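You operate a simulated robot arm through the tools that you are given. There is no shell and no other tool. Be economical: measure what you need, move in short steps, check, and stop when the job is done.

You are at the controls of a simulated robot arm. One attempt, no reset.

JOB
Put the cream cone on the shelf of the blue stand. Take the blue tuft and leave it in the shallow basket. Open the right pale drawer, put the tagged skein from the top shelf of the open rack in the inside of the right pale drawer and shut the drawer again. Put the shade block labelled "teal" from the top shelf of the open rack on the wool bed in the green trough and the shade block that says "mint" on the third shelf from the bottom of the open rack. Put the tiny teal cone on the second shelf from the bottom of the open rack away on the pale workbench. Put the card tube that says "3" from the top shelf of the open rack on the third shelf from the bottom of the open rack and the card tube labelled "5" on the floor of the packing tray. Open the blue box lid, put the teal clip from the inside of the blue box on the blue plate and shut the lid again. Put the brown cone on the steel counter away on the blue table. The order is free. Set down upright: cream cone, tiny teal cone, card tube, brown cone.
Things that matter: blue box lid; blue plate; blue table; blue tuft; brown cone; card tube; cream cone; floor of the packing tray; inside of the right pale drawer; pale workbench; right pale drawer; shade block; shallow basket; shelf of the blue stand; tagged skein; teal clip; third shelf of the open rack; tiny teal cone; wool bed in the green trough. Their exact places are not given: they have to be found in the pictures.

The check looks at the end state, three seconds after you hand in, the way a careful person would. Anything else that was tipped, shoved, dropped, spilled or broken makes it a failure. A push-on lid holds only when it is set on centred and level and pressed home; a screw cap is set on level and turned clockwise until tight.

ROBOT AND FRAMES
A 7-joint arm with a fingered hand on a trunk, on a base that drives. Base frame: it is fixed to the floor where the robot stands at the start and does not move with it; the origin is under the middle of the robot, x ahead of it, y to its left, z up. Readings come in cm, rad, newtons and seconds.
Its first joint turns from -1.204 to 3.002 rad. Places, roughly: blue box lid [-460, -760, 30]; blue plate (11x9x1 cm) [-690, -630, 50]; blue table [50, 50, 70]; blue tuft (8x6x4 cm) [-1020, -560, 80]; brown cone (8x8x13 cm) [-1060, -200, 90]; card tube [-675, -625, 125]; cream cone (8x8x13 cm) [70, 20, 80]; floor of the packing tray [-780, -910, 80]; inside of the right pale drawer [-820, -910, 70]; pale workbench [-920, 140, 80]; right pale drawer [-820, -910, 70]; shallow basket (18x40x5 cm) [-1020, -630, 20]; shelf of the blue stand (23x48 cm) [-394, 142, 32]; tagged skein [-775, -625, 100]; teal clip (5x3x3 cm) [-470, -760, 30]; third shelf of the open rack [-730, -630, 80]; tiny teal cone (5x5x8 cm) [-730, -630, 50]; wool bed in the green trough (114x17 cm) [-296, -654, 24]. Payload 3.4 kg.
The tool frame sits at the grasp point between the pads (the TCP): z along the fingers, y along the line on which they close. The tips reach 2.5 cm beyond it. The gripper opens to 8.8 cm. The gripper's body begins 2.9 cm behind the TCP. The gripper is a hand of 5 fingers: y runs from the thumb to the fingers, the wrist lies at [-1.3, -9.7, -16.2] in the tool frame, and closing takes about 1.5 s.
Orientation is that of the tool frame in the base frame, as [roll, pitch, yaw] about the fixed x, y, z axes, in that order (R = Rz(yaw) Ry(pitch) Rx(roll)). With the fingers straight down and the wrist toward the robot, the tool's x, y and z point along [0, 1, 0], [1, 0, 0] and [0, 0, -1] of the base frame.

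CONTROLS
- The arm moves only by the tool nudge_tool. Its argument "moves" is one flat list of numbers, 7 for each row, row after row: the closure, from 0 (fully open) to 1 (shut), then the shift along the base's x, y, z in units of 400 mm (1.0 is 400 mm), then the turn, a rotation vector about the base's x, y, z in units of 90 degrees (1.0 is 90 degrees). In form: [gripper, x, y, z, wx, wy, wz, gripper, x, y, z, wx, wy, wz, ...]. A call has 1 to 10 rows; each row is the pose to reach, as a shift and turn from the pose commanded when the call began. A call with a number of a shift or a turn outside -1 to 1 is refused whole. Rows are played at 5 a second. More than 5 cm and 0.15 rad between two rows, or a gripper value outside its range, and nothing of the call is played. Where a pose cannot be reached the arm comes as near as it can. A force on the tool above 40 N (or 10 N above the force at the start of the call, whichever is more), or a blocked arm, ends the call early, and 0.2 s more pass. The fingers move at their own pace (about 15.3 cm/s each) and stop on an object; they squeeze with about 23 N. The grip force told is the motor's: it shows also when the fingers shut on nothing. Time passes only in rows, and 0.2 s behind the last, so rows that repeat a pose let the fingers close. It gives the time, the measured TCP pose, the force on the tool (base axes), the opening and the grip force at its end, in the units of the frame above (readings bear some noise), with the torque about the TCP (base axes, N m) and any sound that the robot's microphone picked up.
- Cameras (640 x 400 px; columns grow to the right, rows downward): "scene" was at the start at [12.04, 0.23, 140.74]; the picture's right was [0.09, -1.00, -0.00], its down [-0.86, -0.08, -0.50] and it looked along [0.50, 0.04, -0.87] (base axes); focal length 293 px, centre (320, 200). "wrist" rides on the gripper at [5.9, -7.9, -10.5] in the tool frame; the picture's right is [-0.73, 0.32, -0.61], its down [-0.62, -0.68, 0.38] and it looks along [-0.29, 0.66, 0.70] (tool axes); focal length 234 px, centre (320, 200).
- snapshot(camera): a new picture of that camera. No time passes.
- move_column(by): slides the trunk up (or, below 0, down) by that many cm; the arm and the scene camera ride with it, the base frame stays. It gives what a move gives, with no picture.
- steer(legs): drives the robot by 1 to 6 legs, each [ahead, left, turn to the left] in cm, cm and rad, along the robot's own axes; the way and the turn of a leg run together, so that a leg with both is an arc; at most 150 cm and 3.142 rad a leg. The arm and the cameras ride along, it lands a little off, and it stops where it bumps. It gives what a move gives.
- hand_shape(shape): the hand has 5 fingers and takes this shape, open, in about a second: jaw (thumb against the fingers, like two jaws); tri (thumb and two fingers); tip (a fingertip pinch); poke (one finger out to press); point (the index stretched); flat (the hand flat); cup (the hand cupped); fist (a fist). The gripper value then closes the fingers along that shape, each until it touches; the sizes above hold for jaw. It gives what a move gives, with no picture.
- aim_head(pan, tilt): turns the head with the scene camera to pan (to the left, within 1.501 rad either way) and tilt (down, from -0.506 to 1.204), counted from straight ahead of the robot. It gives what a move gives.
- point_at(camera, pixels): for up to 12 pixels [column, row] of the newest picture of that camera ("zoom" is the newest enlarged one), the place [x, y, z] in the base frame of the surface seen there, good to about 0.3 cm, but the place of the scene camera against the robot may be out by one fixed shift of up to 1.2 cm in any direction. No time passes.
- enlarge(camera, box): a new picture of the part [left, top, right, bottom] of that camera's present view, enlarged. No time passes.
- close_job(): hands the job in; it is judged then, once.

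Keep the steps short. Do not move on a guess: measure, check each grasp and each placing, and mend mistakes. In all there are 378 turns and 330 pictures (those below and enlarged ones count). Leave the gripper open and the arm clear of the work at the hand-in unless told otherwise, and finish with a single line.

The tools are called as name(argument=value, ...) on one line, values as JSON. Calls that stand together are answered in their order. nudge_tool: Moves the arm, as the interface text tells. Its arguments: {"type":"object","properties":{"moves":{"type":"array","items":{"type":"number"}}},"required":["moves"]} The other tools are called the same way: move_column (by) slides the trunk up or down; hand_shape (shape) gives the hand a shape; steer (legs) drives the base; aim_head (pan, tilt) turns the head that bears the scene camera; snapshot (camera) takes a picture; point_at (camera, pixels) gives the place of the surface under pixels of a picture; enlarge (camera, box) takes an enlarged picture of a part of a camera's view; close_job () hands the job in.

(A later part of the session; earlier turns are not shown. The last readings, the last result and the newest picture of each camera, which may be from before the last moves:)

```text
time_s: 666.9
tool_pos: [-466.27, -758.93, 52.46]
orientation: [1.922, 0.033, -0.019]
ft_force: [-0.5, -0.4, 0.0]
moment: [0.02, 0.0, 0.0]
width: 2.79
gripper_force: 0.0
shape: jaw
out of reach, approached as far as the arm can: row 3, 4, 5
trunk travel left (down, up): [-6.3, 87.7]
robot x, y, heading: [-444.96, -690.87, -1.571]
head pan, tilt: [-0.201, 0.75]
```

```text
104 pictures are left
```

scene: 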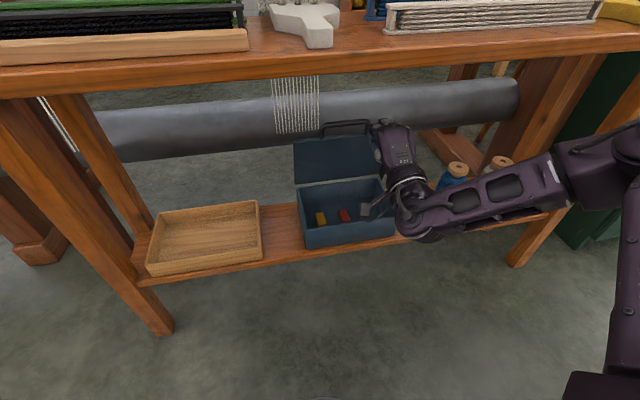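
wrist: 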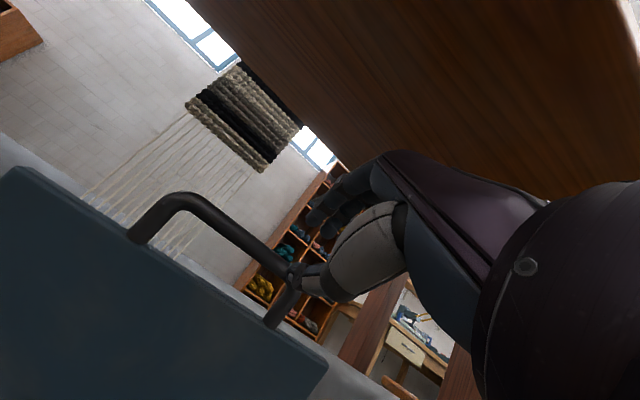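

Hand is ~2.5 cm too high. Back 3, lower trunk 2.6, then forward by driving.

nudge_tool(moves=[0.68, 0, 0.05, 0, 0, 0, 0, 0.68, 0.03, 0.09, 0, 0, 0, 0])

move_column(by=-2.6)

steer(legs=[[6, 0, 0]])

snapshot(camera="wrist")

```text
time_s: 667.5
tool_pos: [-464.91, -755.17, 52.54]
orientation: [1.919, 0.033, -0.02]
ft_force: [-0.1, 1.5, 0.6]
moment: [0.0, 0.0, -0.01]
width: 2.78
gripper_force: 0.0
shape: jaw
trunk travel left (down, up): [-6.3, 87.7]
robot x, y, heading: [-445.16, -690.74, -1.572]
head pan, tilt: [-0.201, 0.75]
```

```text
time_s: 668.2
tool_pos: [-464.95, -755.27, 50.06]
orientation: [1.92, 0.033, -0.019]
ft_force: [-0.3, -0.4, -0.6]
moment: [0.01, -0.01, -0.01]
width: 2.78
gripper_force: 0.1
shape: jaw
trunk travel left (down, up): [-3.7, 90.3]
robot x, y, heading: [-445.43, -690.59, -1.571]
head pan, tilt: [-0.201, 0.75]
```

```text
time_s: 669.2
tool_pos: [-464.88, -761.18, 49.96]
orientation: [1.919, 0.034, -0.021]
ft_force: [0.2, -0.2, 0.3]
moment: [-0.03, -0.04, 0.02]
width: 2.8
gripper_force: 0.0
shape: jaw
trunk travel left (down, up): [-3.7, 90.3]
robot x, y, heading: [-444.98, -696.43, -1.579]
head pan, tilt: [-0.201, 0.75]
```

```text
103 pictures are left
```

wrist: 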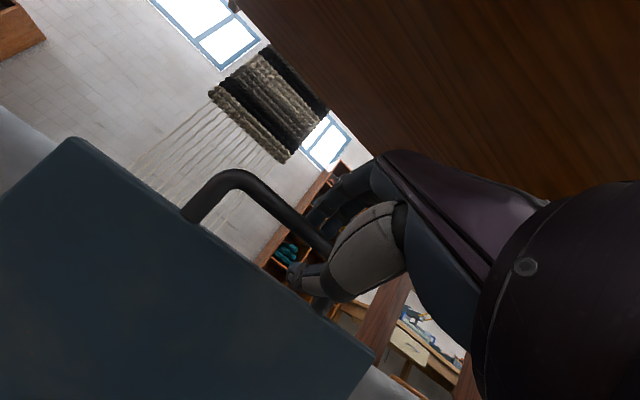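

Bar in the gap. Close, then follow the arc down with the tilt easing.

nudge_tool(moves=[1, 0, 0, 0, 0, 0, 0, 1, 0, 0, 0, 0, 0, 0, 1, 0, 0, 0, 0, 0, 0, 1, 0, 0, 0, 0, 0, 0, 1, 0, 0, 0, 0, 0, 0])

nudge_tool(moves=[1, 0, 0.055, -0.015, 0.03, 0, 0, 1, 0, 0.1075, -0.035, 0.07, 0, 0, 1, 0, 0.1625, -0.0675, 0.11, 0, 0, 1, 0, 0.2075, -0.1, 0.15, 0, 0])

snapshot(camera="scene")

```text
time_s: 670.4
tool_pos: [-464.96, -761.25, 49.76]
orientation: [1.922, 0.033, -0.02]
ft_force: [-0.9, -2.9, -5.7]
moment: [0.04, 0.04, -0.01]
width: 0.35
gripper_force: 23.6
shape: jaw
trunk travel left (down, up): [-3.7, 90.3]
robot x, y, heading: [-445.34, -696.09, -1.576]
head pan, tilt: [-0.201, 0.75]
```

```text
time_s: 671.4
tool_pos: [-464.92, -753.09, 45.57]
orientation: [2.162, 0.037, -0.009]
ft_force: [0.5, -18.5, -17.9]
moment: [-0.15, 0.07, 0.06]
width: 0.28
gripper_force: 22.4
shape: jaw
trunk travel left (down, up): [-3.7, 90.3]
robot x, y, heading: [-444.86, -696.88, -1.573]
head pan, tilt: [-0.201, 0.75]
```

```text
102 pictures are left
```

scene: 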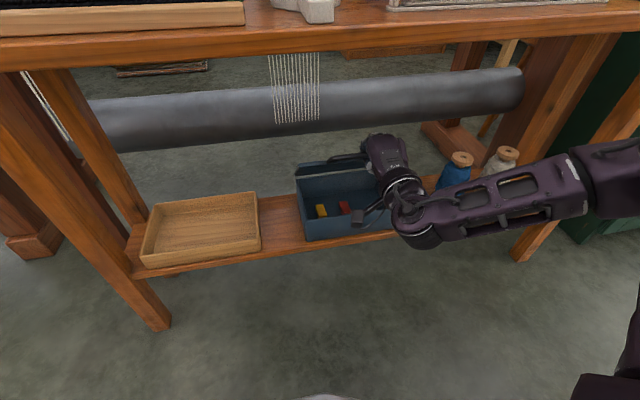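

nudge_tool(moves=[1, 0, 0.02, -0.0475, 0.03, 0, 0, 1, 0, 0.05, -0.09, 0.06, 0, 0, 1, 0, 0.08, -0.145, 0.09, 0, 0, 1, 0, 0.105, -0.1975, 0.11, 0, 0, 1, 0, 0.12, -0.26, 0.13, 0, 0, 1, 0, 0.13, -0.3175, 0.13, 0, 0])

snapshot(camera="scene")

snapshot(camera="wrist")

```text
time_s: 672.8
tool_pos: [-465.19, -748.45, 35.33]
orientation: [2.366, 0.032, 0.026]
ft_force: [9.0, 11.7, 2.1]
moment: [-0.1, 0.2, -0.07]
width: 0.33
gripper_force: 22.7
shape: jaw
out of reach, approached as far as the arm can: row 5, 6
trunk travel left (down, up): [-3.7, 90.3]
robot x, y, heading: [-444.93, -696.68, -1.57]
head pan, tilt: [-0.201, 0.75]
stopped in row 6: the force on the tool passed its limit at 42 N (the readings are from after the stop); the commanded pose is now the measured one
```

```text
101 pictures are left
```

scene: 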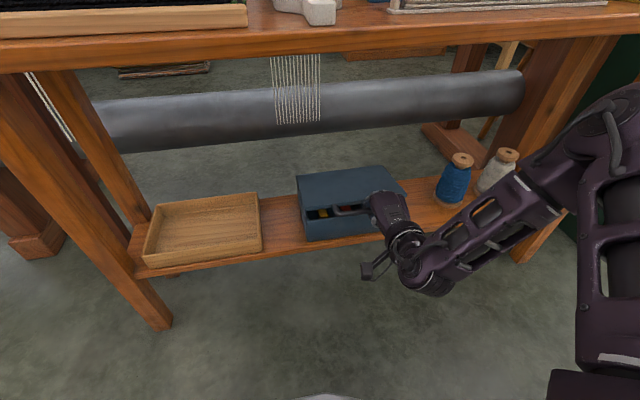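

```text
100 pictures are left
```

wrist: 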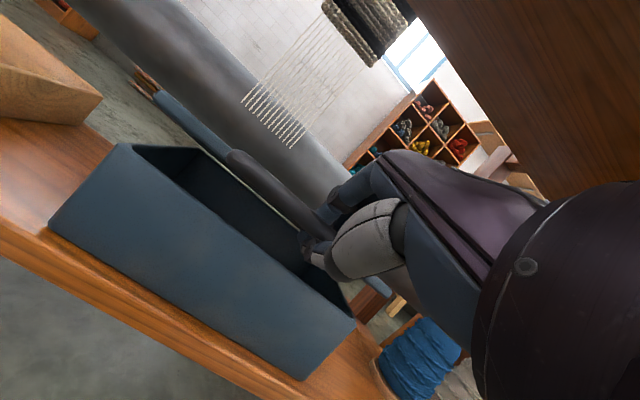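

Almost shut (~10° left). Lower the trunk 2.6 cm to press it down.

move_column(by=-2.6)

snapshot(camera="wrist")

enlarge(camera="scene", box=[270, 140, 450, 280])

```text
time_s: 673.6
tool_pos: [-465.19, -748.39, 32.73]
orientation: [2.365, 0.033, 0.021]
ft_force: [18.2, 27.0, 2.7]
moment: [-0.16, 0.29, -0.1]
width: 0.45
gripper_force: 22.8
shape: jaw
trunk travel left (down, up): [-1.1, 92.9]
robot x, y, heading: [-445.34, -696.64, -1.574]
head pan, tilt: [-0.201, 0.75]
```

```text
99 pictures are left
```

wrist: 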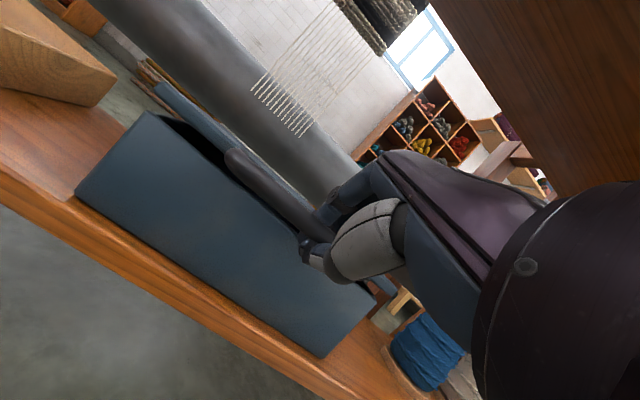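

```text
2.86 times, centred on (360, 210) of scene
```

zoom: 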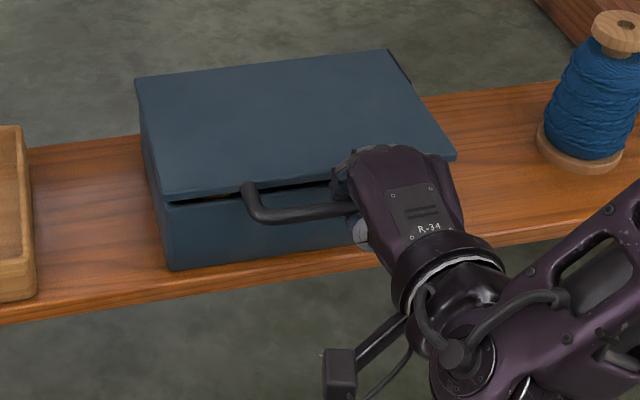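

Small gap left and fingers press the box front. Move 1 cm back, open and withdraw, then press the lid from above.

nudge_tool(moves=[1, 0, 0.02, 0.0, 0, 0, 0, 0.8, 0, 0.03, 0.0, 0, 0, 0, 0.5, 0, 0.03, 0.0, 0, 0, 0, 0.2, 0, 0.03, 0, 0, 0, 0, 0, 0, 0.03, 0, 0, 0, 0, 0, 0, 0.08, 0.04, 0, 0, 0, 0, 0, 0.15, 0.1, 0, 0, 0, 0, 0, 0.2, 0.2, 0, 0, 0])

snapshot(camera="scene")

enlarge(camera="scene", box=[270, 140, 450, 280])

```text
time_s: 674.7
tool_pos: [-465.5, -746.82, 32.8]
orientation: [2.376, 0.031, 0.021]
ft_force: [3.9, 33.8, 4.7]
moment: [-0.56, 0.16, -0.07]
width: 8.08
gripper_force: 0.0
shape: jaw
trunk travel left (down, up): [-1.1, 92.9]
robot x, y, heading: [-444.94, -696.6, -1.578]
head pan, tilt: [-0.201, 0.75]
stopped in row 5: the force on the tool passed its limit at 45 N (the readings are from after the stop); the commanded pose is now the measured one
```

```text
97 pictures are left
```

scene: 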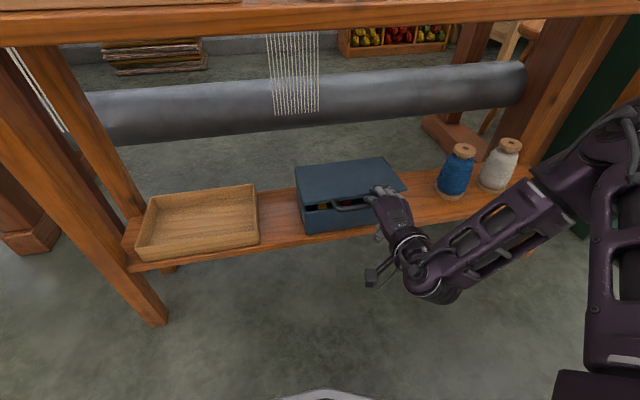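

```text
2.86 times, centred on (360, 210) of scene
```

zoom: 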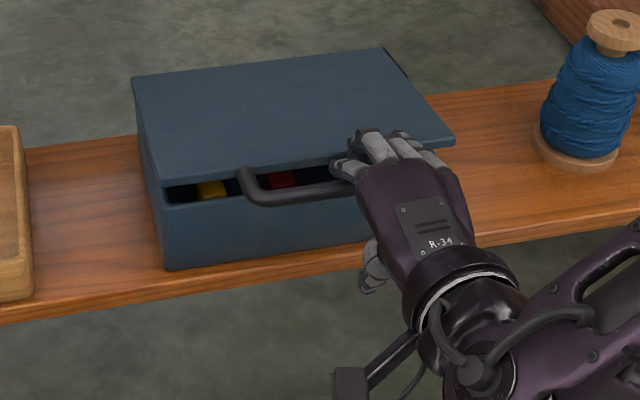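

Fingers press on the lid's front edge. Retreat along the tool axis.

nudge_tool(moves=[0.3, 0, 0.04, 0.035, 0, 0, 0, 0.3, 0, 0.09, 0.08, 0, 0, 0, 0.3, 0, 0.15, 0.13, 0, 0, 0, 0.3, 0, 0.2, 0.17, 0, 0, 0])

snapshot(camera="scene")

```text
time_s: 675.7
tool_pos: [-466.71, -742.24, 37.95]
orientation: [2.374, 0.032, 0.022]
ft_force: [0.3, 0.3, 0.2]
moment: [0.03, 0.01, -0.01]
width: 6.19
gripper_force: 0.1
shape: jaw
out of reach, approached as far as the arm can: row 3, 4
trunk travel left (down, up): [-1.1, 92.9]
robot x, y, heading: [-445.03, -696.53, -1.574]
head pan, tilt: [-0.201, 0.75]
```

```text
95 pictures are left
```

scene: 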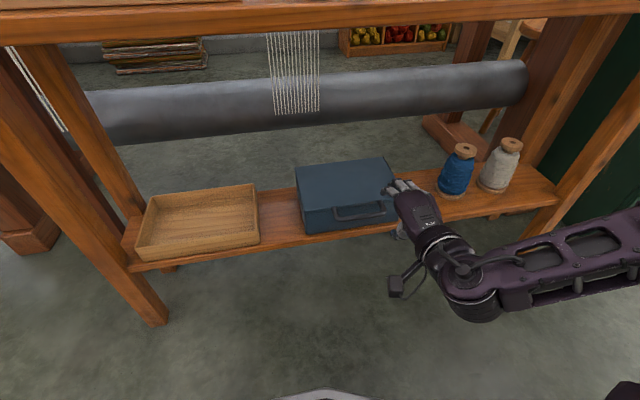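

steer(legs=[[-15, 0, 0]])

enlarge(camera="scene", box=[270, 120, 450, 250])

snapshot(camera="wrist")

```text
time_s: 677.1
tool_pos: [-466.51, -726.91, 38.02]
orientation: [2.375, 0.031, 0.024]
ft_force: [-0.1, -0.1, 0.7]
moment: [0.02, 0.01, 0.01]
width: 6.18
gripper_force: 0.0
shape: jaw
trunk travel left (down, up): [-1.1, 92.9]
robot x, y, heading: [-445.23, -681.5, -1.573]
head pan, tilt: [-0.201, 0.75]
```

```text
3.08 times, centred on (360, 185) of scene
```

zoom: 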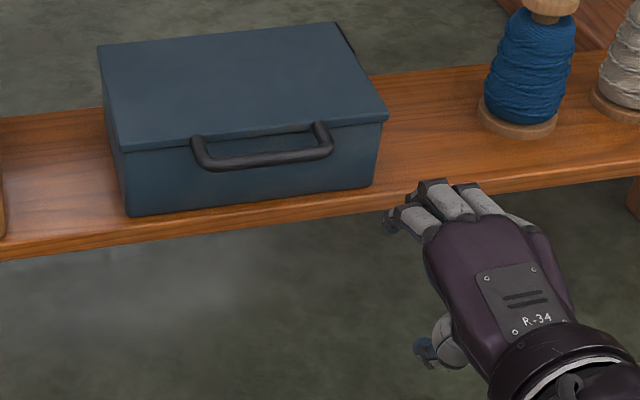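

```text
93 pictures are left
```

wrist: 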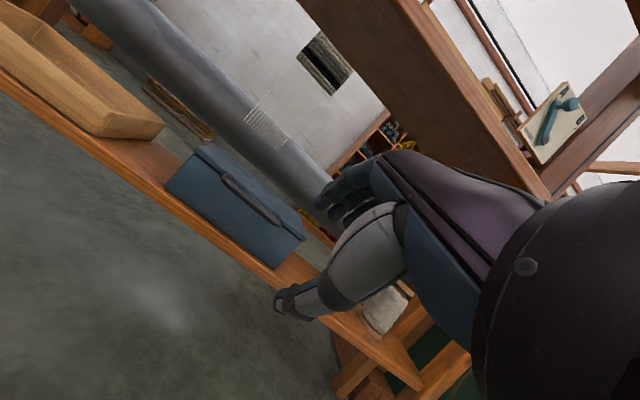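

The lid is shut flush. Next the blue tuft in the west. Raise the trunk, put the arm in the carrying pose, and drive west.

move_column(by=40)

move_column(by=30)

nudge_tool(moves=[0, 0, 0.02, 0, 0.09, -0.003, 0, 0, 0, 0.04, 0, 0.18, -0.006, 0, 0, 0, 0.06, 0, 0.27, -0.009, 0, 0, 0, 0.08, 0, 0.36, -0.012, 0, 0, 0, 0.1, 0, 0.45, -0.016, 0, 0, 0, 0.1, 0, 0.488, -0.02, 0])

nudge_tool(moves=[0, 0, 0, 0, 0, 0, 0.095, 0, 0, 0, 0, 0, 0, 0.19, 0, 0, 0, 0, 0, 0, 0.285, 0, 0, 0, 0, 0, 0, 0.38, 0, 0, 0, 0, 0, 0, 0.475, 0, 0, 0, 0, 0, 0, 0.57, 0, 0, 0, 0, 0, 0, 0.665, 0, 0, 0, 0, 0, 0, 0.76, 0, 0, 0, 0, 0, 0, 0.855, 0, 0, 0, 0, 0, 0, 0.95])

steer(legs=[[-8, 0, 0], [0, -110, 0], [0, -90, 0], [55, 0, 0], [0, -130, 0], [0, -130, 0]])

aim_head(pan=-1.3, tilt=0.5)

snapshot(camera="scene")

```text
time_s: 680.9
tool_pos: [-466.46, -727.02, 77.99]
orientation: [2.375, 0.032, 0.021]
ft_force: [-1.0, 0.5, 0.1]
moment: [-0.04, 0.01, 0.01]
width: 6.18
gripper_force: 0.1
shape: jaw
trunk travel left (down, up): [-41.1, 52.9]
robot x, y, heading: [-444.99, -681.55, -1.571]
head pan, tilt: [-0.201, 0.75]
```

```text
time_s: 683.9
tool_pos: [-466.37, -727.05, 108.06]
orientation: [2.374, 0.031, 0.021]
ft_force: [-0.3, 0.4, 0.3]
moment: [0.0, 0.03, 0.01]
width: 6.18
gripper_force: 0.1
shape: jaw
trunk travel left (down, up): [-71.1, 22.9]
robot x, y, heading: [-444.86, -681.66, -1.574]
head pan, tilt: [-0.201, 0.75]
```

```text
time_s: 685.3
tool_pos: [-466.47, -723.0, 108.12]
orientation: [3.14, -0.021, 0.027]
ft_force: [-0.3, -0.3, 0.5]
moment: [0.02, 0.0, 0.02]
width: 8.79
gripper_force: 0.1
shape: jaw
out of reach, approached as far as the arm can: row 1, 2, 3
trunk travel left (down, up): [-71.1, 22.9]
robot x, y, heading: [-444.95, -681.47, -1.567]
head pan, tilt: [-0.201, 0.75]
```

```text
time_s: 687.5
tool_pos: [-466.47, -722.97, 107.97]
orientation: [3.139, -0.022, 1.52]
ft_force: [0.4, 0.1, -0.3]
moment: [0.01, -0.01, 0.05]
width: 8.79
gripper_force: 0.0
shape: jaw
trunk travel left (down, up): [-71.1, 22.9]
robot x, y, heading: [-445.41, -681.7, -1.57]
head pan, tilt: [-0.201, 0.75]
```

```text
time_s: 697.7
tool_pos: [-662.19, -713.05, 108.0]
orientation: [3.138, -0.02, 1.401]
ft_force: [0.0, 0.9, -0.3]
moment: [0.0, -0.04, -0.02]
width: 8.8
gripper_force: 0.1
shape: jaw
trunk travel left (down, up): [-71.1, 22.9]
robot x, y, heading: [-635.61, -674.27, -1.692]
head pan, tilt: [-0.201, 0.75]
stopped in leg 3: the robot was blocked; the commanded pose is now the measured one
```

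```text
time_s: 699.0
tool_pos: [-661.9, -712.98, 107.91]
orientation: [3.14, -0.022, 1.403]
ft_force: [0.0, -0.6, 1.5]
moment: [-0.06, -0.01, 0.02]
width: 8.76
gripper_force: 0.1
shape: jaw
trunk travel left (down, up): [-71.1, 22.9]
robot x, y, heading: [-635.68, -674.5, -1.691]
head pan, tilt: [-1.3, 0.499]
```

```text
92 pictures are left
```

scene: 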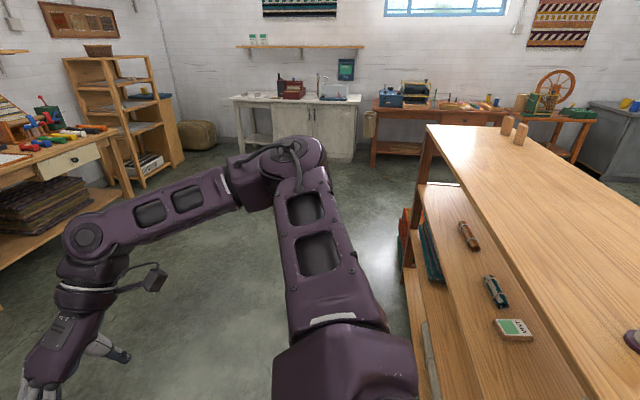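

Bumped the rack's corner leg. Move south, straighten, and check the rack's items.

steer(legs=[[30, 0, 0], [0, 0, 0.12], [30, 0, 0]])

aim_head(pan=-1.5, tilt=0.6)

steer(legs=[[0, -20, -1.57]])

aim_head(pan=-0.9, tilt=0.6)

snapshot(camera="scene")

```text
time_s: 703.3
tool_pos: [-660.87, -775.63, 108.03]
orientation: [3.14, -0.021, 1.518]
ft_force: [-0.2, 0.1, 0.6]
moment: [0.03, 0.0, 0.04]
width: 8.78
gripper_force: 0.1
shape: jaw
trunk travel left (down, up): [-71.1, 22.9]
robot x, y, heading: [-639.47, -734.04, -1.568]
head pan, tilt: [-1.3, 0.499]
```

```text
time_s: 704.0
tool_pos: [-660.81, -775.52, 108.0]
orientation: [3.14, -0.021, 1.518]
ft_force: [-0.2, -0.1, 0.7]
moment: [0.02, 0.0, -0.03]
width: 8.81
gripper_force: 0.1
shape: jaw
trunk travel left (down, up): [-71.1, 22.9]
robot x, y, heading: [-639.4, -733.96, -1.575]
head pan, tilt: [-1.499, 0.6]
```

```text
time_s: 708.2
tool_pos: [-694.34, -700.22, 107.98]
orientation: [3.14, -0.021, -0.042]
ft_force: [0.7, -0.2, 0.1]
moment: [0.01, -0.01, 0.01]
width: 8.81
gripper_force: 0.1
shape: jaw
trunk travel left (down, up): [-71.1, 22.9]
robot x, y, heading: [-652.36, -720.9, -3.131]
head pan, tilt: [-1.499, 0.6]
```

```text
time_s: 709.2
tool_pos: [-694.2, -700.31, 107.93]
orientation: [3.139, -0.021, -0.041]
ft_force: [0.6, 0.2, 0.3]
moment: [0.02, 0.0, -0.03]
width: 8.79
gripper_force: 0.0
shape: jaw
trunk travel left (down, up): [-71.1, 22.9]
robot x, y, heading: [-652.55, -721.22, -3.128]
head pan, tilt: [-0.901, 0.6]
```

```text
91 pictures are left
```

scene: 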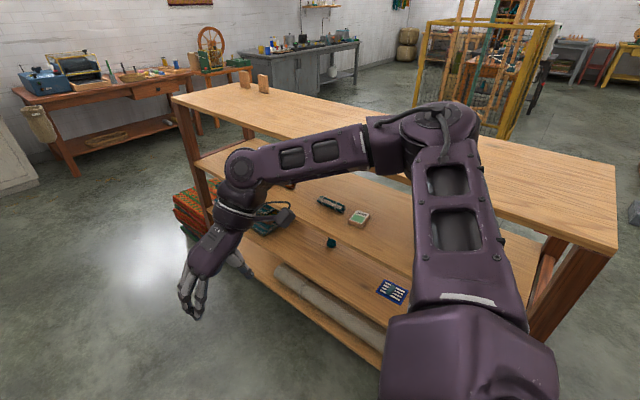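

Continue west 215 cm, then look at the tables there and back at the rack.

steer(legs=[[120, 0, 0], [100, 0, 0]])

aim_head(pan=-0.5, tilt=0.55)

snapshot(camera="scene")

```text
time_s: 720.1
tool_pos: [-916.04, -705.27, 108.02]
orientation: [3.139, -0.021, -0.022]
ft_force: [0.4, -0.5, -0.5]
moment: [0.0, 0.01, -0.01]
width: 8.78
gripper_force: 0.1
shape: jaw
trunk travel left (down, up): [-71.1, 22.9]
robot x, y, heading: [-873.71, -725.58, -3.112]
head pan, tilt: [-0.901, 0.6]
```

```text
time_s: 721.0
tool_pos: [-916.01, -705.33, 108.08]
orientation: [3.141, -0.021, -0.02]
ft_force: [0.5, -0.2, -0.1]
moment: [0.01, 0.01, 0.01]
width: 8.8
gripper_force: 0.0
shape: jaw
trunk travel left (down, up): [-71.1, 22.9]
robot x, y, heading: [-873.92, -725.52, -3.113]
head pan, tilt: [-0.499, 0.55]
```

```text
90 pictures are left
```

scene: 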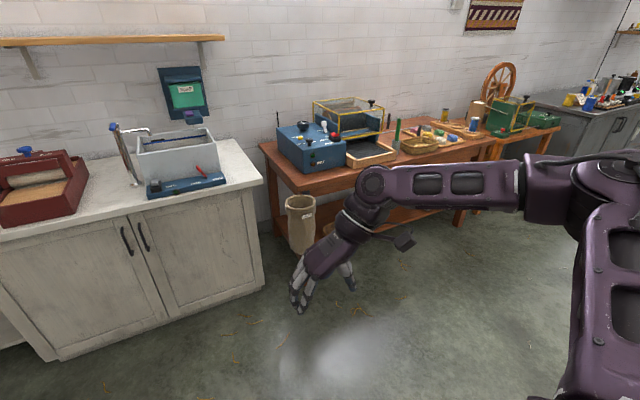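

enlarge(camera="scene", box=[260, 80, 500, 240])

point_at(camera="scene", pixels=[[437, 132], [425, 130], [445, 135], [418, 147], [390, 150], [370, 160], [460, 128], [300, 225], [265, 145], [455, 225], [400, 215], [320, 190]])

```text
2.50 times, centred on (380, 160) of scene
```

zoom: 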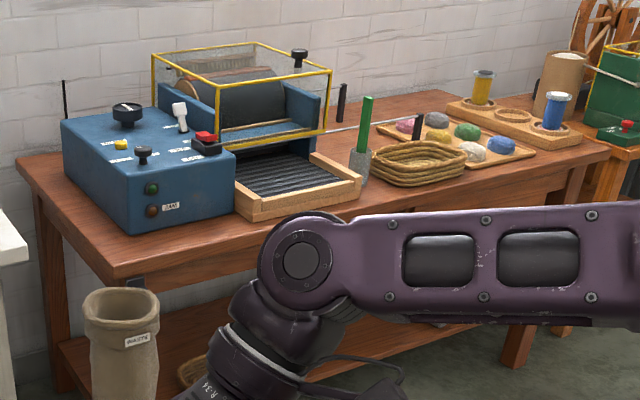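

```text
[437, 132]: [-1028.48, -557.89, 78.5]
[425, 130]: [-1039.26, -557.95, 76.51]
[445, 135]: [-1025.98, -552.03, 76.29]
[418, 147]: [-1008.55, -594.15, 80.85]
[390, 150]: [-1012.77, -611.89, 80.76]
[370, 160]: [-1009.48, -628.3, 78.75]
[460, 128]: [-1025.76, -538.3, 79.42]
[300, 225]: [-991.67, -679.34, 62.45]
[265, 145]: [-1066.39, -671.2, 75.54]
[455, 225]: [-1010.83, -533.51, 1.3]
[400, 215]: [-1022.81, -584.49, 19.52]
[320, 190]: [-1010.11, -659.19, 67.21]
```

The blue tuft is the front-right one on the tray at ≈(-1022,-548,78). Drive north along the table and look closer.

steer(legs=[[30, 0, -0.03], [0, -145, 0]])

aim_head(pan=0.0, tilt=0.75)

snapshot(camera="scene")

```text
time_s: 729.9
tool_pos: [-947.75, -560.34, 107.93]
orientation: [3.139, -0.023, -0.022]
ft_force: [-0.3, 0.4, -1.1]
moment: [-0.02, -0.02, 0.02]
width: 8.81
gripper_force: 0.0
shape: jaw
trunk travel left (down, up): [-71.1, 22.9]
robot x, y, heading: [-905.7, -580.69, -3.112]
head pan, tilt: [-0.499, 0.55]
```

```text
time_s: 730.8
tool_pos: [-947.95, -560.32, 108.05]
orientation: [3.138, -0.022, -0.023]
ft_force: [0.2, 0.1, 0.0]
moment: [0.01, -0.02, -0.01]
width: 8.81
gripper_force: 0.1
shape: jaw
trunk travel left (down, up): [-71.1, 22.9]
robot x, y, heading: [-905.54, -580.34, -3.114]
head pan, tilt: [0.0, 0.75]
```

```text
88 pictures are left
```

scene: 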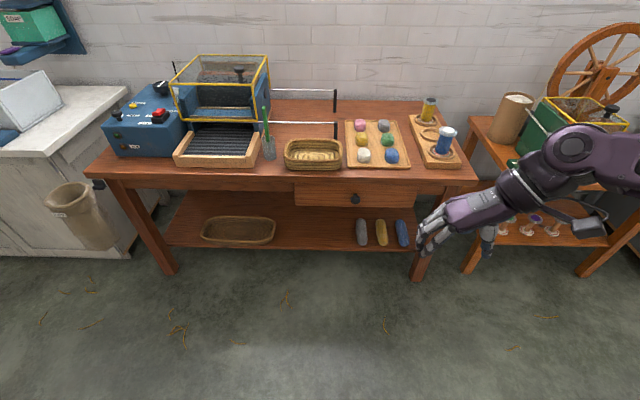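

enlarge(camera="scene", box=[335, 110, 465, 180])

point_at(camera="scene", pixels=[[391, 156], [391, 161], [391, 151], [384, 157], [398, 157], [364, 155], [387, 139], [238, 230], [205, 228], [272, 230], [238, 242], [238, 218]])

```text
4.92 times, centred on (400, 145) of scene
```

zoom: 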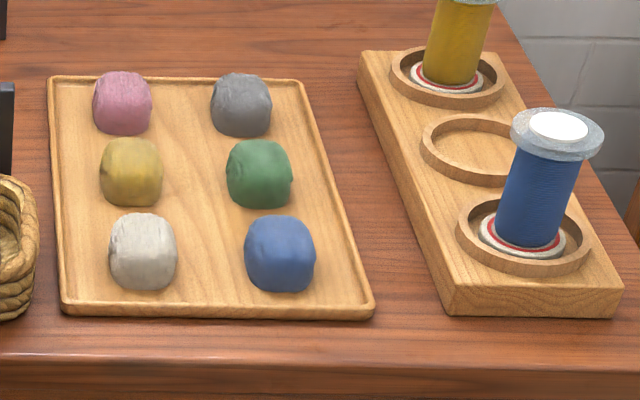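

```text
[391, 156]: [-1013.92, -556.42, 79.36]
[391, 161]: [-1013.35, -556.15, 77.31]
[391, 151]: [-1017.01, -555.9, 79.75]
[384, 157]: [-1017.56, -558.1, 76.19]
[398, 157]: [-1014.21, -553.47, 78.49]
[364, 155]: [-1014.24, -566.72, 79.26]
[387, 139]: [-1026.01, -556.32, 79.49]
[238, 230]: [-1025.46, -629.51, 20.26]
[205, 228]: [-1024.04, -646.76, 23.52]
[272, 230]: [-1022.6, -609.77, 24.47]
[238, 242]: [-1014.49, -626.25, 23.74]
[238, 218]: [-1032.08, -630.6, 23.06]
```

Blue tuft centre ≈ (-1016,-556), top z 79.7. The hand already points straight down; lower 18 and drive ahead 67.

move_column(by=-16)

steer(legs=[[66, -6, 0.0]])

snapshot(camera="wrist")

```text
time_s: 732.6
tool_pos: [-947.77, -560.37, 92.07]
orientation: [3.141, -0.021, -0.022]
ft_force: [-0.2, 0.5, -0.2]
moment: [0.04, 0.01, 0.03]
width: 8.81
gripper_force: 0.1
shape: jaw
trunk travel left (down, up): [-55.1, 38.9]
robot x, y, heading: [-905.55, -580.33, -3.118]
head pan, tilt: [0.0, 0.75]
```

```text
time_s: 736.3
tool_pos: [-1013.98, -555.65, 92.04]
orientation: [3.141, -0.019, -0.028]
ft_force: [-0.3, 0.1, 0.5]
moment: [0.01, 0.03, 0.01]
width: 8.82
gripper_force: 0.1
shape: jaw
trunk travel left (down, up): [-55.1, 38.9]
robot x, y, heading: [-972.19, -575.95, -3.12]
head pan, tilt: [0.0, 0.75]
```

```text
86 pictures are left
```

wrist: 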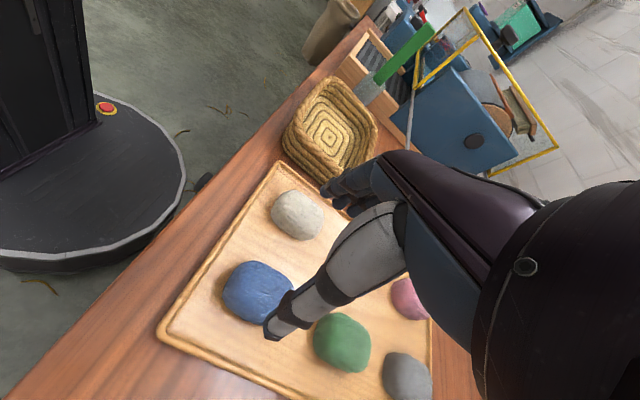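

point_at(camera="wrist", pixels=[[255, 290], [230, 280], [285, 280], [250, 315], [250, 266], [298, 215], [340, 340], [210, 320]])

```text
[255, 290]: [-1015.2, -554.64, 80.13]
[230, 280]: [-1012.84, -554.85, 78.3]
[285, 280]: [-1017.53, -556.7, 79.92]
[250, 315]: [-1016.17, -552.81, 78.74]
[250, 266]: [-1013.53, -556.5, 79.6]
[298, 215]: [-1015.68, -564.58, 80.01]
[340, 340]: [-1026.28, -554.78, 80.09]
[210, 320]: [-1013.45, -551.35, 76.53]
```

Blue tuft centre (-1015.5,-555). Lower onto it.

nudge_tool(moves=[0, -0.03, 0.015, 0, 0, 0, 0, 0, -0.038, 0.016, -0.1, 0, 0, 0, 0, -0.038, 0.016, -0.2, 0, 0, 0, 0, -0.038, 0.016, -0.28, 0, 0, 0, 0, -0.038, 0.016, -0.318, 0, 0, 0])

nudge_tool(moves=[1, 0, 0, 0, 0, 0, 0, 1, 0, 0, 0, 0, 0, 0, 1, 0, 0, 0, 0, 0, 0, 1, 0, 0, 0, 0, 0, 0, 1, 0, 0, 0, 0, 0, 0, 1, 0, 0, 0, 0, 0, 0, 1, 0, 0, 0, 0, 0, 0])

snapshot(camera="wrist")

```text
time_s: 737.5
tool_pos: [-1015.46, -555.03, 79.21]
orientation: [3.138, -0.019, -0.029]
ft_force: [0.6, 0.4, 1.1]
moment: [-0.04, -0.03, 0.01]
width: 8.81
gripper_force: 0.2
shape: jaw
trunk travel left (down, up): [-55.1, 38.9]
robot x, y, heading: [-971.99, -576.32, -3.117]
head pan, tilt: [0.0, 0.75]
```

```text
time_s: 739.1
tool_pos: [-1015.48, -555.1, 79.27]
orientation: [3.139, -0.021, -0.028]
ft_force: [0.1, -0.4, -0.8]
moment: [0.02, 0.01, -0.03]
width: 4.63
gripper_force: 23.2
shape: jaw
trunk travel left (down, up): [-55.1, 38.9]
robot x, y, heading: [-971.23, -575.84, -3.121]
head pan, tilt: [0.0, 0.75]
```

```text
85 pictures are left
```

wrist: 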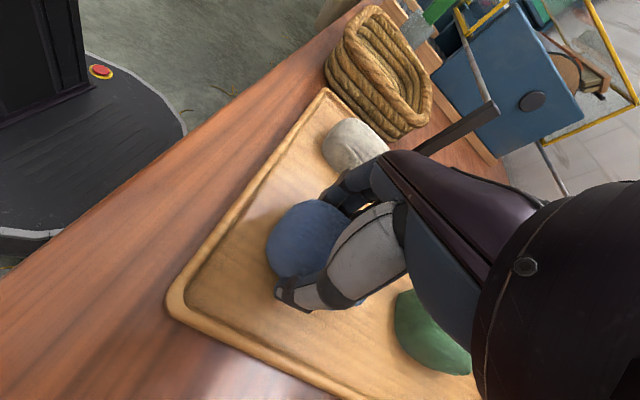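

Gripped. Lift, back out, and go to the basket on the lower shelf.

nudge_tool(moves=[1, 0, 0, 0.1, 0, 0, 0, 1, 0, 0, 0.2, 0, 0, 0, 1, 0, 0, 0.32, 0, 0, 0])

steer(legs=[[-60, 0, 0], [0, 71, -0.02]])

move_column(by=-40)

move_column(by=-14)

snapshot(camera="scene")

```text
time_s: 739.9
tool_pos: [-1015.45, -555.08, 92.15]
orientation: [3.142, -0.021, -0.027]
ft_force: [0.2, -0.3, 0.1]
moment: [-0.02, -0.01, -0.01]
width: 4.61
gripper_force: 22.6
shape: jaw
trunk travel left (down, up): [-55.1, 38.9]
robot x, y, heading: [-972.04, -576.37, -3.122]
head pan, tilt: [0.0, 0.75]
```

```text
time_s: 746.8
tool_pos: [-955.18, -625.21, 92.1]
orientation: [3.14, -0.02, -0.043]
ft_force: [0.2, -0.9, -0.1]
moment: [-0.02, -0.02, -0.03]
width: 4.65
gripper_force: 23.2
shape: jaw
trunk travel left (down, up): [-55.1, 38.9]
robot x, y, heading: [-911.84, -647.04, -3.132]
head pan, tilt: [0.0, 0.75]
```

```text
time_s: 750.6
tool_pos: [-955.3, -625.17, 52.02]
orientation: [3.139, -0.02, -0.044]
ft_force: [0.0, 0.2, -0.3]
moment: [0.0, -0.03, 0.0]
width: 4.62
gripper_force: 23.3
shape: jaw
trunk travel left (down, up): [-15.1, 78.9]
robot x, y, heading: [-911.83, -646.9, -3.132]
head pan, tilt: [0.0, 0.75]
```

```text
time_s: 752.3
tool_pos: [-955.16, -625.25, 38.0]
orientation: [3.14, -0.022, -0.043]
ft_force: [0.4, -0.5, 0.0]
moment: [-0.04, -0.04, 0.0]
width: 4.59
gripper_force: 23.6
shape: jaw
trunk travel left (down, up): [-1.1, 92.9]
robot x, y, heading: [-912.21, -646.43, -3.13]
head pan, tilt: [0.0, 0.75]
```

```text
84 pictures are left
```

scene: 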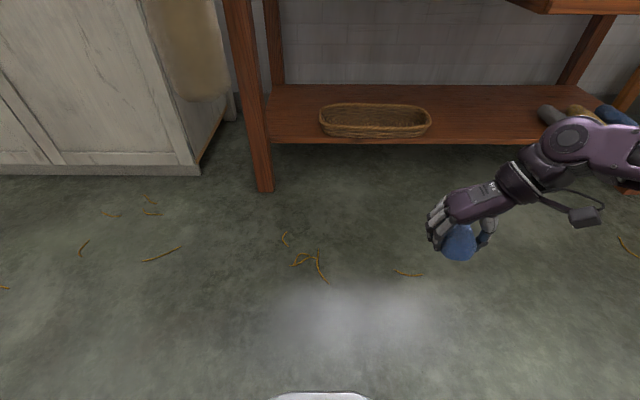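

point_at(camera="scene", pixels=[[375, 118], [330, 120], [425, 122], [375, 108], [375, 135], [262, 185], [245, 130], [420, 142], [580, 5]])

```text
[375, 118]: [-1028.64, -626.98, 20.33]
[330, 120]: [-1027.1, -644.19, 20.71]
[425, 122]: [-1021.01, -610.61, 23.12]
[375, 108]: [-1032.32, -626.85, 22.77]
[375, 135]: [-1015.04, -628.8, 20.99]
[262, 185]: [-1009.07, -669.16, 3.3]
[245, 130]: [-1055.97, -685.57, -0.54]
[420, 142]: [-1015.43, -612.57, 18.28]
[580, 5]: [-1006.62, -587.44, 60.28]
```

Basket centre (-1023.5,-628), rim z 23. Drive ahead 62, extend 5 and lower.

steer(legs=[[62, 0, 0]])

nudge_tool(moves=[1, -0.06, -0.03, 0, 0, 0, 0, 1, -0.13, -0.06, -0.05, 0, 0, 0, 1, -0.13, -0.06, -0.15, 0, 0, 0, 1, -0.13, -0.06, -0.25, 0, 0, 0])

snapshot(camera="wrist")

snapshot(camera="scene")

```text
time_s: 755.8
tool_pos: [-1017.24, -625.9, 38.05]
orientation: [3.14, -0.022, -0.041]
ft_force: [0.2, 0.1, -0.7]
moment: [0.01, 0.04, 0.0]
width: 4.62
gripper_force: 22.7
shape: jaw
trunk travel left (down, up): [-1.1, 92.9]
robot x, y, heading: [-974.01, -647.2, -3.13]
head pan, tilt: [0.0, 0.75]
```

```text
time_s: 756.8
tool_pos: [-1022.45, -628.12, 28.05]
orientation: [3.141, -0.021, -0.044]
ft_force: [0.3, 0.2, 0.4]
moment: [0.01, -0.03, -0.03]
width: 4.59
gripper_force: 22.7
shape: jaw
trunk travel left (down, up): [-1.1, 92.9]
robot x, y, heading: [-973.88, -647.74, -3.132]
head pan, tilt: [0.0, 0.75]
```

```text
83 pictures are left
```

wrist: 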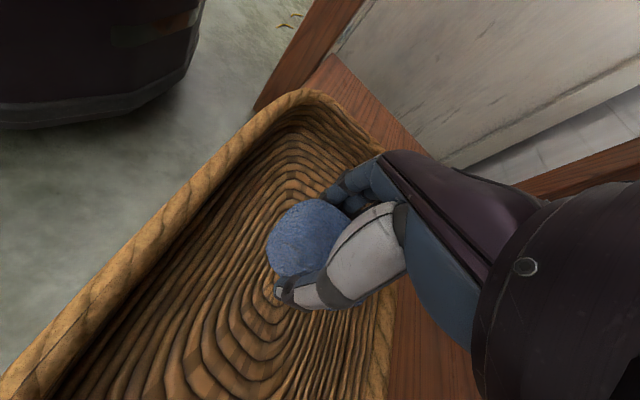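

```text
82 pictures are left
```

scene: 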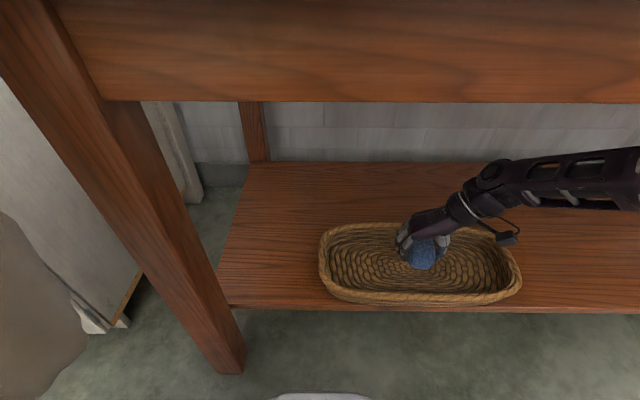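

Over the basket's middle. Lower 3 cm more, open, and rise.

nudge_tool(moves=[1, 0, 0, -0.05, 0, 0, 0, 1, 0, 0, -0.09, 0, 0, 0, 0.6, 0, 0, -0.09, 0, 0, 0, 0.3, 0, 0, -0.09, 0, 0, 0, 0.2, 0, 0, -0.09, 0, 0, 0, 0.2, 0, 0, -0.09, 0, 0, 0, 0.2, 0, 0, 0, 0, 0, 0, 0.2, 0, 0, 0.1, 0, 0, 0, 0.2, 0, 0, 0.2, 0, 0, 0])

snapshot(camera="wrist")

```text
time_s: 758.8
tool_pos: [-1022.65, -628.37, 36.11]
orientation: [-3.141, -0.023, -0.042]
ft_force: [0.6, 0.4, -0.3]
moment: [0.02, 0.0, 0.04]
width: 7.01
gripper_force: 0.0
shape: jaw
out of reach, approached as far as the arm can: row 1, 2, 3, 4, 5, 6
trunk travel left (down, up): [-1.1, 92.9]
robot x, y, heading: [-974.13, -647.46, -3.131]
head pan, tilt: [0.0, 0.75]
```

```text
81 pictures are left
```

wrist: 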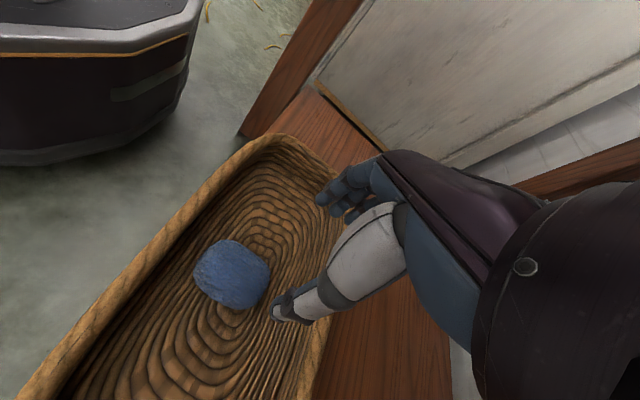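

The tuft is in the basket. Now drive to the rack's south side for the tiny teal cone.

steer(legs=[[-60, 0, 0], [0, 90, 0], [0, 0, -1.58], [0, -110, 0], [0, -60, 0]])

move_column(by=18)

nudge_tool(moves=[0, 0, 0, 0, 0.083, 0, 0, 0, 0, 0, 0, 0.166, 0, 0, 0, 0, 0, 0, 0.25, 0, 0, 0, 0, 0, 0, 0.333, 0, 0, 0, 0, 0, 0, 0.416, 0, 0, 0, 0, 0, 0, 0.5, 0, 0])

snapshot(camera="scene")

```text
time_s: 778.5
tool_pos: [-723.33, -693.7, 36.21]
orientation: [3.141, -0.021, -1.652]
ft_force: [0.0, 0.1, 0.1]
moment: [-0.01, 0.0, -0.02]
width: 7.05
gripper_force: 0.1
shape: jaw
trunk travel left (down, up): [-1.1, 92.9]
robot x, y, heading: [-744.05, -741.75, 1.54]
head pan, tilt: [0.0, 0.75]
```

```text
time_s: 780.5
tool_pos: [-723.17, -693.63, 54.06]
orientation: [3.139, -0.021, -1.653]
ft_force: [-0.2, 0.1, 0.7]
moment: [0.0, 0.01, 0.0]
width: 7.03
gripper_force: 0.0
shape: jaw
trunk travel left (down, up): [-19.1, 74.9]
robot x, y, heading: [-743.78, -742.13, 1.543]
head pan, tilt: [0.0, 0.75]
```

```text
time_s: 781.9
tool_pos: [-723.21, -693.59, 54.23]
orientation: [3.061, 0.762, -1.683]
ft_force: [0.0, -0.5, 0.0]
moment: [0.01, -0.02, 0.01]
width: 8.78
gripper_force: 0.1
shape: jaw
trunk travel left (down, up): [-19.1, 74.9]
robot x, y, heading: [-744.38, -741.86, 1.537]
head pan, tilt: [0.0, 0.75]
```

```text
80 pictures are left
```

scene: 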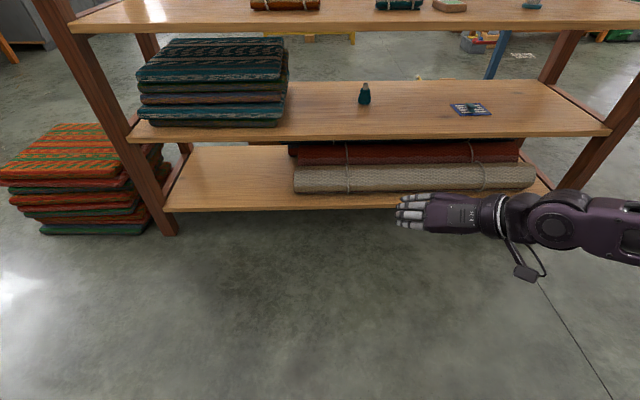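

enlarge(camera="scene", box=[335, 70, 395, 115])

point_at(camera="scene", pixels=[[364, 86], [364, 95], [364, 102], [359, 98], [369, 98], [380, 108], [470, 108]])

nudge_tool(moves=[0, 0, 0, 0, -0.004, -0.037, 0.016])

```text
8.89 times, centred on (365, 92) of scene
```

zoom: 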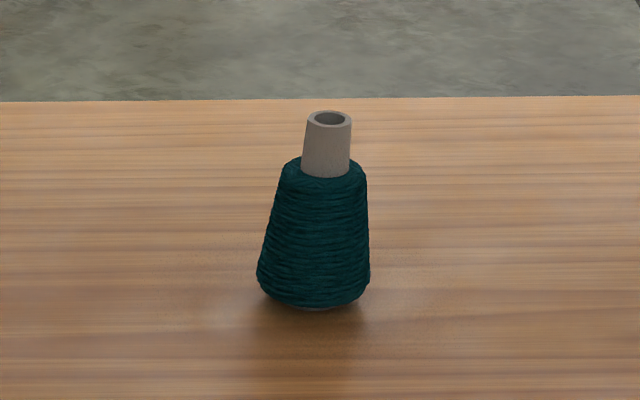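

```text
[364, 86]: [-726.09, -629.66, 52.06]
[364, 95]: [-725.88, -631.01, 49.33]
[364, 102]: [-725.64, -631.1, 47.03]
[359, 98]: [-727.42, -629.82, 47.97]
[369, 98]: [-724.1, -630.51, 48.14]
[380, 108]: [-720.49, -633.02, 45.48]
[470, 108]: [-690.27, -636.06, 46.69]
```

```text
time_s: 782.3
tool_pos: [-723.28, -693.72, 54.27]
orientation: [3.138, 0.759, -1.605]
ft_force: [0.3, -0.8, 0.1]
moment: [-0.02, 0.02, 0.01]
width: 8.8
gripper_force: 0.1
shape: jaw
trunk travel left (down, up): [-19.1, 74.9]
robot x, y, heading: [-743.94, -741.46, 1.542]
head pan, tilt: [0.0, 0.75]
```

Cone axis (-725.7,-629.6), top 52.8. Drive ahead 57, 4 left.

steer(legs=[[56, 4, 0.02]])

snapshot(camera="wrist")

```text
time_s: 785.6
tool_pos: [-727.13, -637.1, 54.22]
orientation: [-3.14, 0.76, -1.583]
ft_force: [0.0, 0.3, 0.3]
moment: [0.0, 0.02, 0.02]
width: 8.81
gripper_force: 0.1
shape: jaw
trunk travel left (down, up): [-19.1, 74.9]
robot x, y, heading: [-746.78, -685.64, 1.564]
head pan, tilt: [0.0, 0.75]
```

```text
78 pictures are left
```

wrist: 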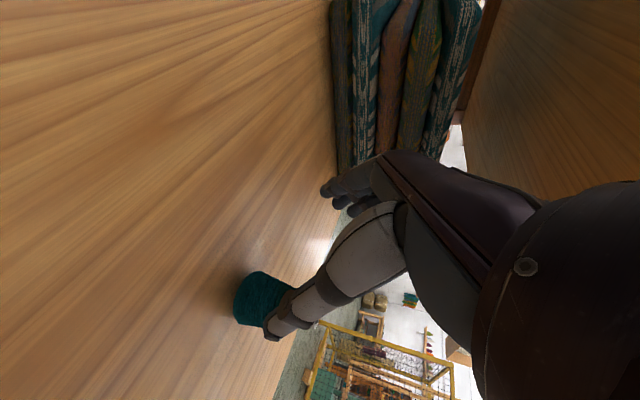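

Shift +1.5 in x first, then slide in diagonally.

nudge_tool(moves=[0, 0.036, 0, 0, 0, 0, 0, 0, 0.036, 0.06, -0.03, 0, 0, 0, 0, 0.036, 0.12, -0.06, 0, 0, 0, 0, 0.036, 0.18, -0.09, 0, 0, 0])

snapshot(camera="wrist")

```text
time_s: 786.6
tool_pos: [-725.67, -630.12, 50.55]
orientation: [3.14, 0.757, -1.585]
ft_force: [0.3, 0.6, -0.4]
moment: [0.02, -0.02, -0.01]
width: 8.78
gripper_force: 0.0
shape: jaw
trunk travel left (down, up): [-19.1, 74.9]
robot x, y, heading: [-747.17, -685.34, 1.562]
head pan, tilt: [0.0, 0.75]
```

```text
77 pictures are left
```

wrist: 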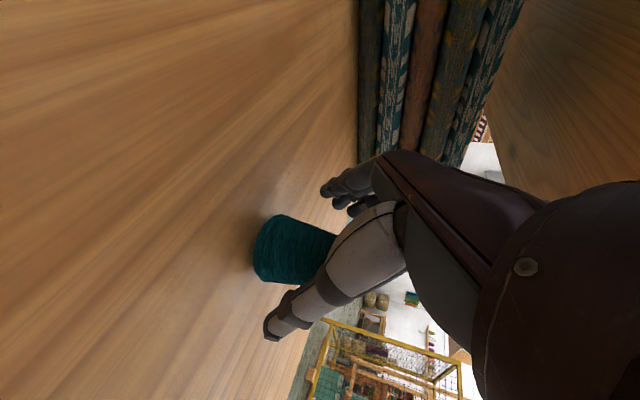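

Cone is between the fingers. Close and lift a little.

nudge_tool(moves=[1, 0, 0, 0, 0, 0, 0, 1, 0, 0, 0, 0, 0, 0, 1, 0, 0, 0, 0, 0, 0, 1, 0, 0, 0, 0, 0, 0, 1, 0, 0, 0, 0, 0, 0, 1, 0, 0, 0, 0, 0, 0, 1, 0, 0, 0, 0, 0, 0])

nudge_tool(moves=[1, 0, 0, 0.05, 0, 0, 0, 1, 0, 0, 0.11, 0, 0, 0])

snapshot(camera="wrist")

```text
time_s: 788.2
tool_pos: [-725.74, -630.01, 50.61]
orientation: [3.14, 0.759, -1.584]
ft_force: [-0.6, -1.3, 0.7]
moment: [-0.04, 0.0, 0.0]
width: 2.93
gripper_force: 22.7
shape: jaw
trunk travel left (down, up): [-19.1, 74.9]
robot x, y, heading: [-747.23, -685.45, 1.56]
head pan, tilt: [0.0, 0.75]
```

```text
time_s: 789.0
tool_pos: [-725.3, -631.23, 50.55]
orientation: [3.135, 0.669, -1.59]
ft_force: [0.6, 2.5, 9.4]
moment: [0.18, 0.04, -0.02]
width: 2.94
gripper_force: 22.7
shape: jaw
trunk travel left (down, up): [-19.1, 74.9]
robot x, y, heading: [-747.06, -685.59, 1.563]
head pan, tilt: [0.0, 0.75]
stopped in row 2: the arm was blocked; the commanded pose is now the measured one
```

```text
76 pictures are left
```

wrist: 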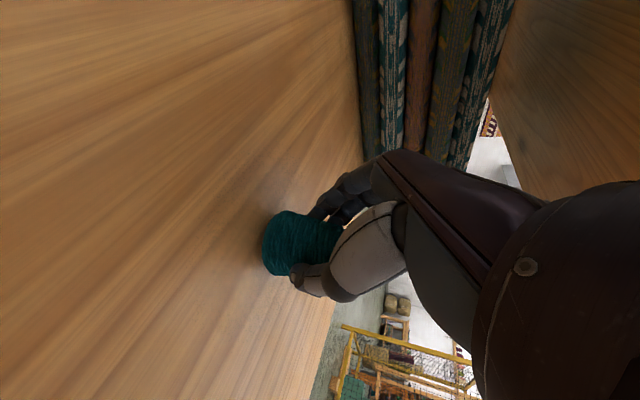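

Upward motion was blocked (forearm under the third shelf). Restore the tilt and lift only 1 cm, then pull straight out.

nudge_tool(moves=[1, -0.005, 0.015, 0.012, 0.03, 0, 0, 1, -0.01, 0.03, 0.022, 0.057, 0, 0])

snapshot(camera="scene")

```text
time_s: 789.6
tool_pos: [-725.55, -629.68, 52.29]
orientation: [3.13, 0.781, -1.593]
ft_force: [0.1, 1.5, -0.3]
moment: [0.01, 0.0, 0.03]
width: 2.95
gripper_force: 23.0
shape: jaw
trunk travel left (down, up): [-19.1, 74.9]
robot x, y, heading: [-746.73, -685.62, 1.566]
head pan, tilt: [0.0, 0.75]
```

```text
75 pictures are left
```

scene: 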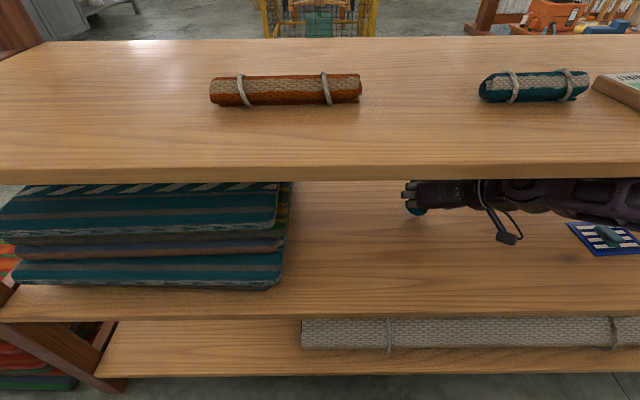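

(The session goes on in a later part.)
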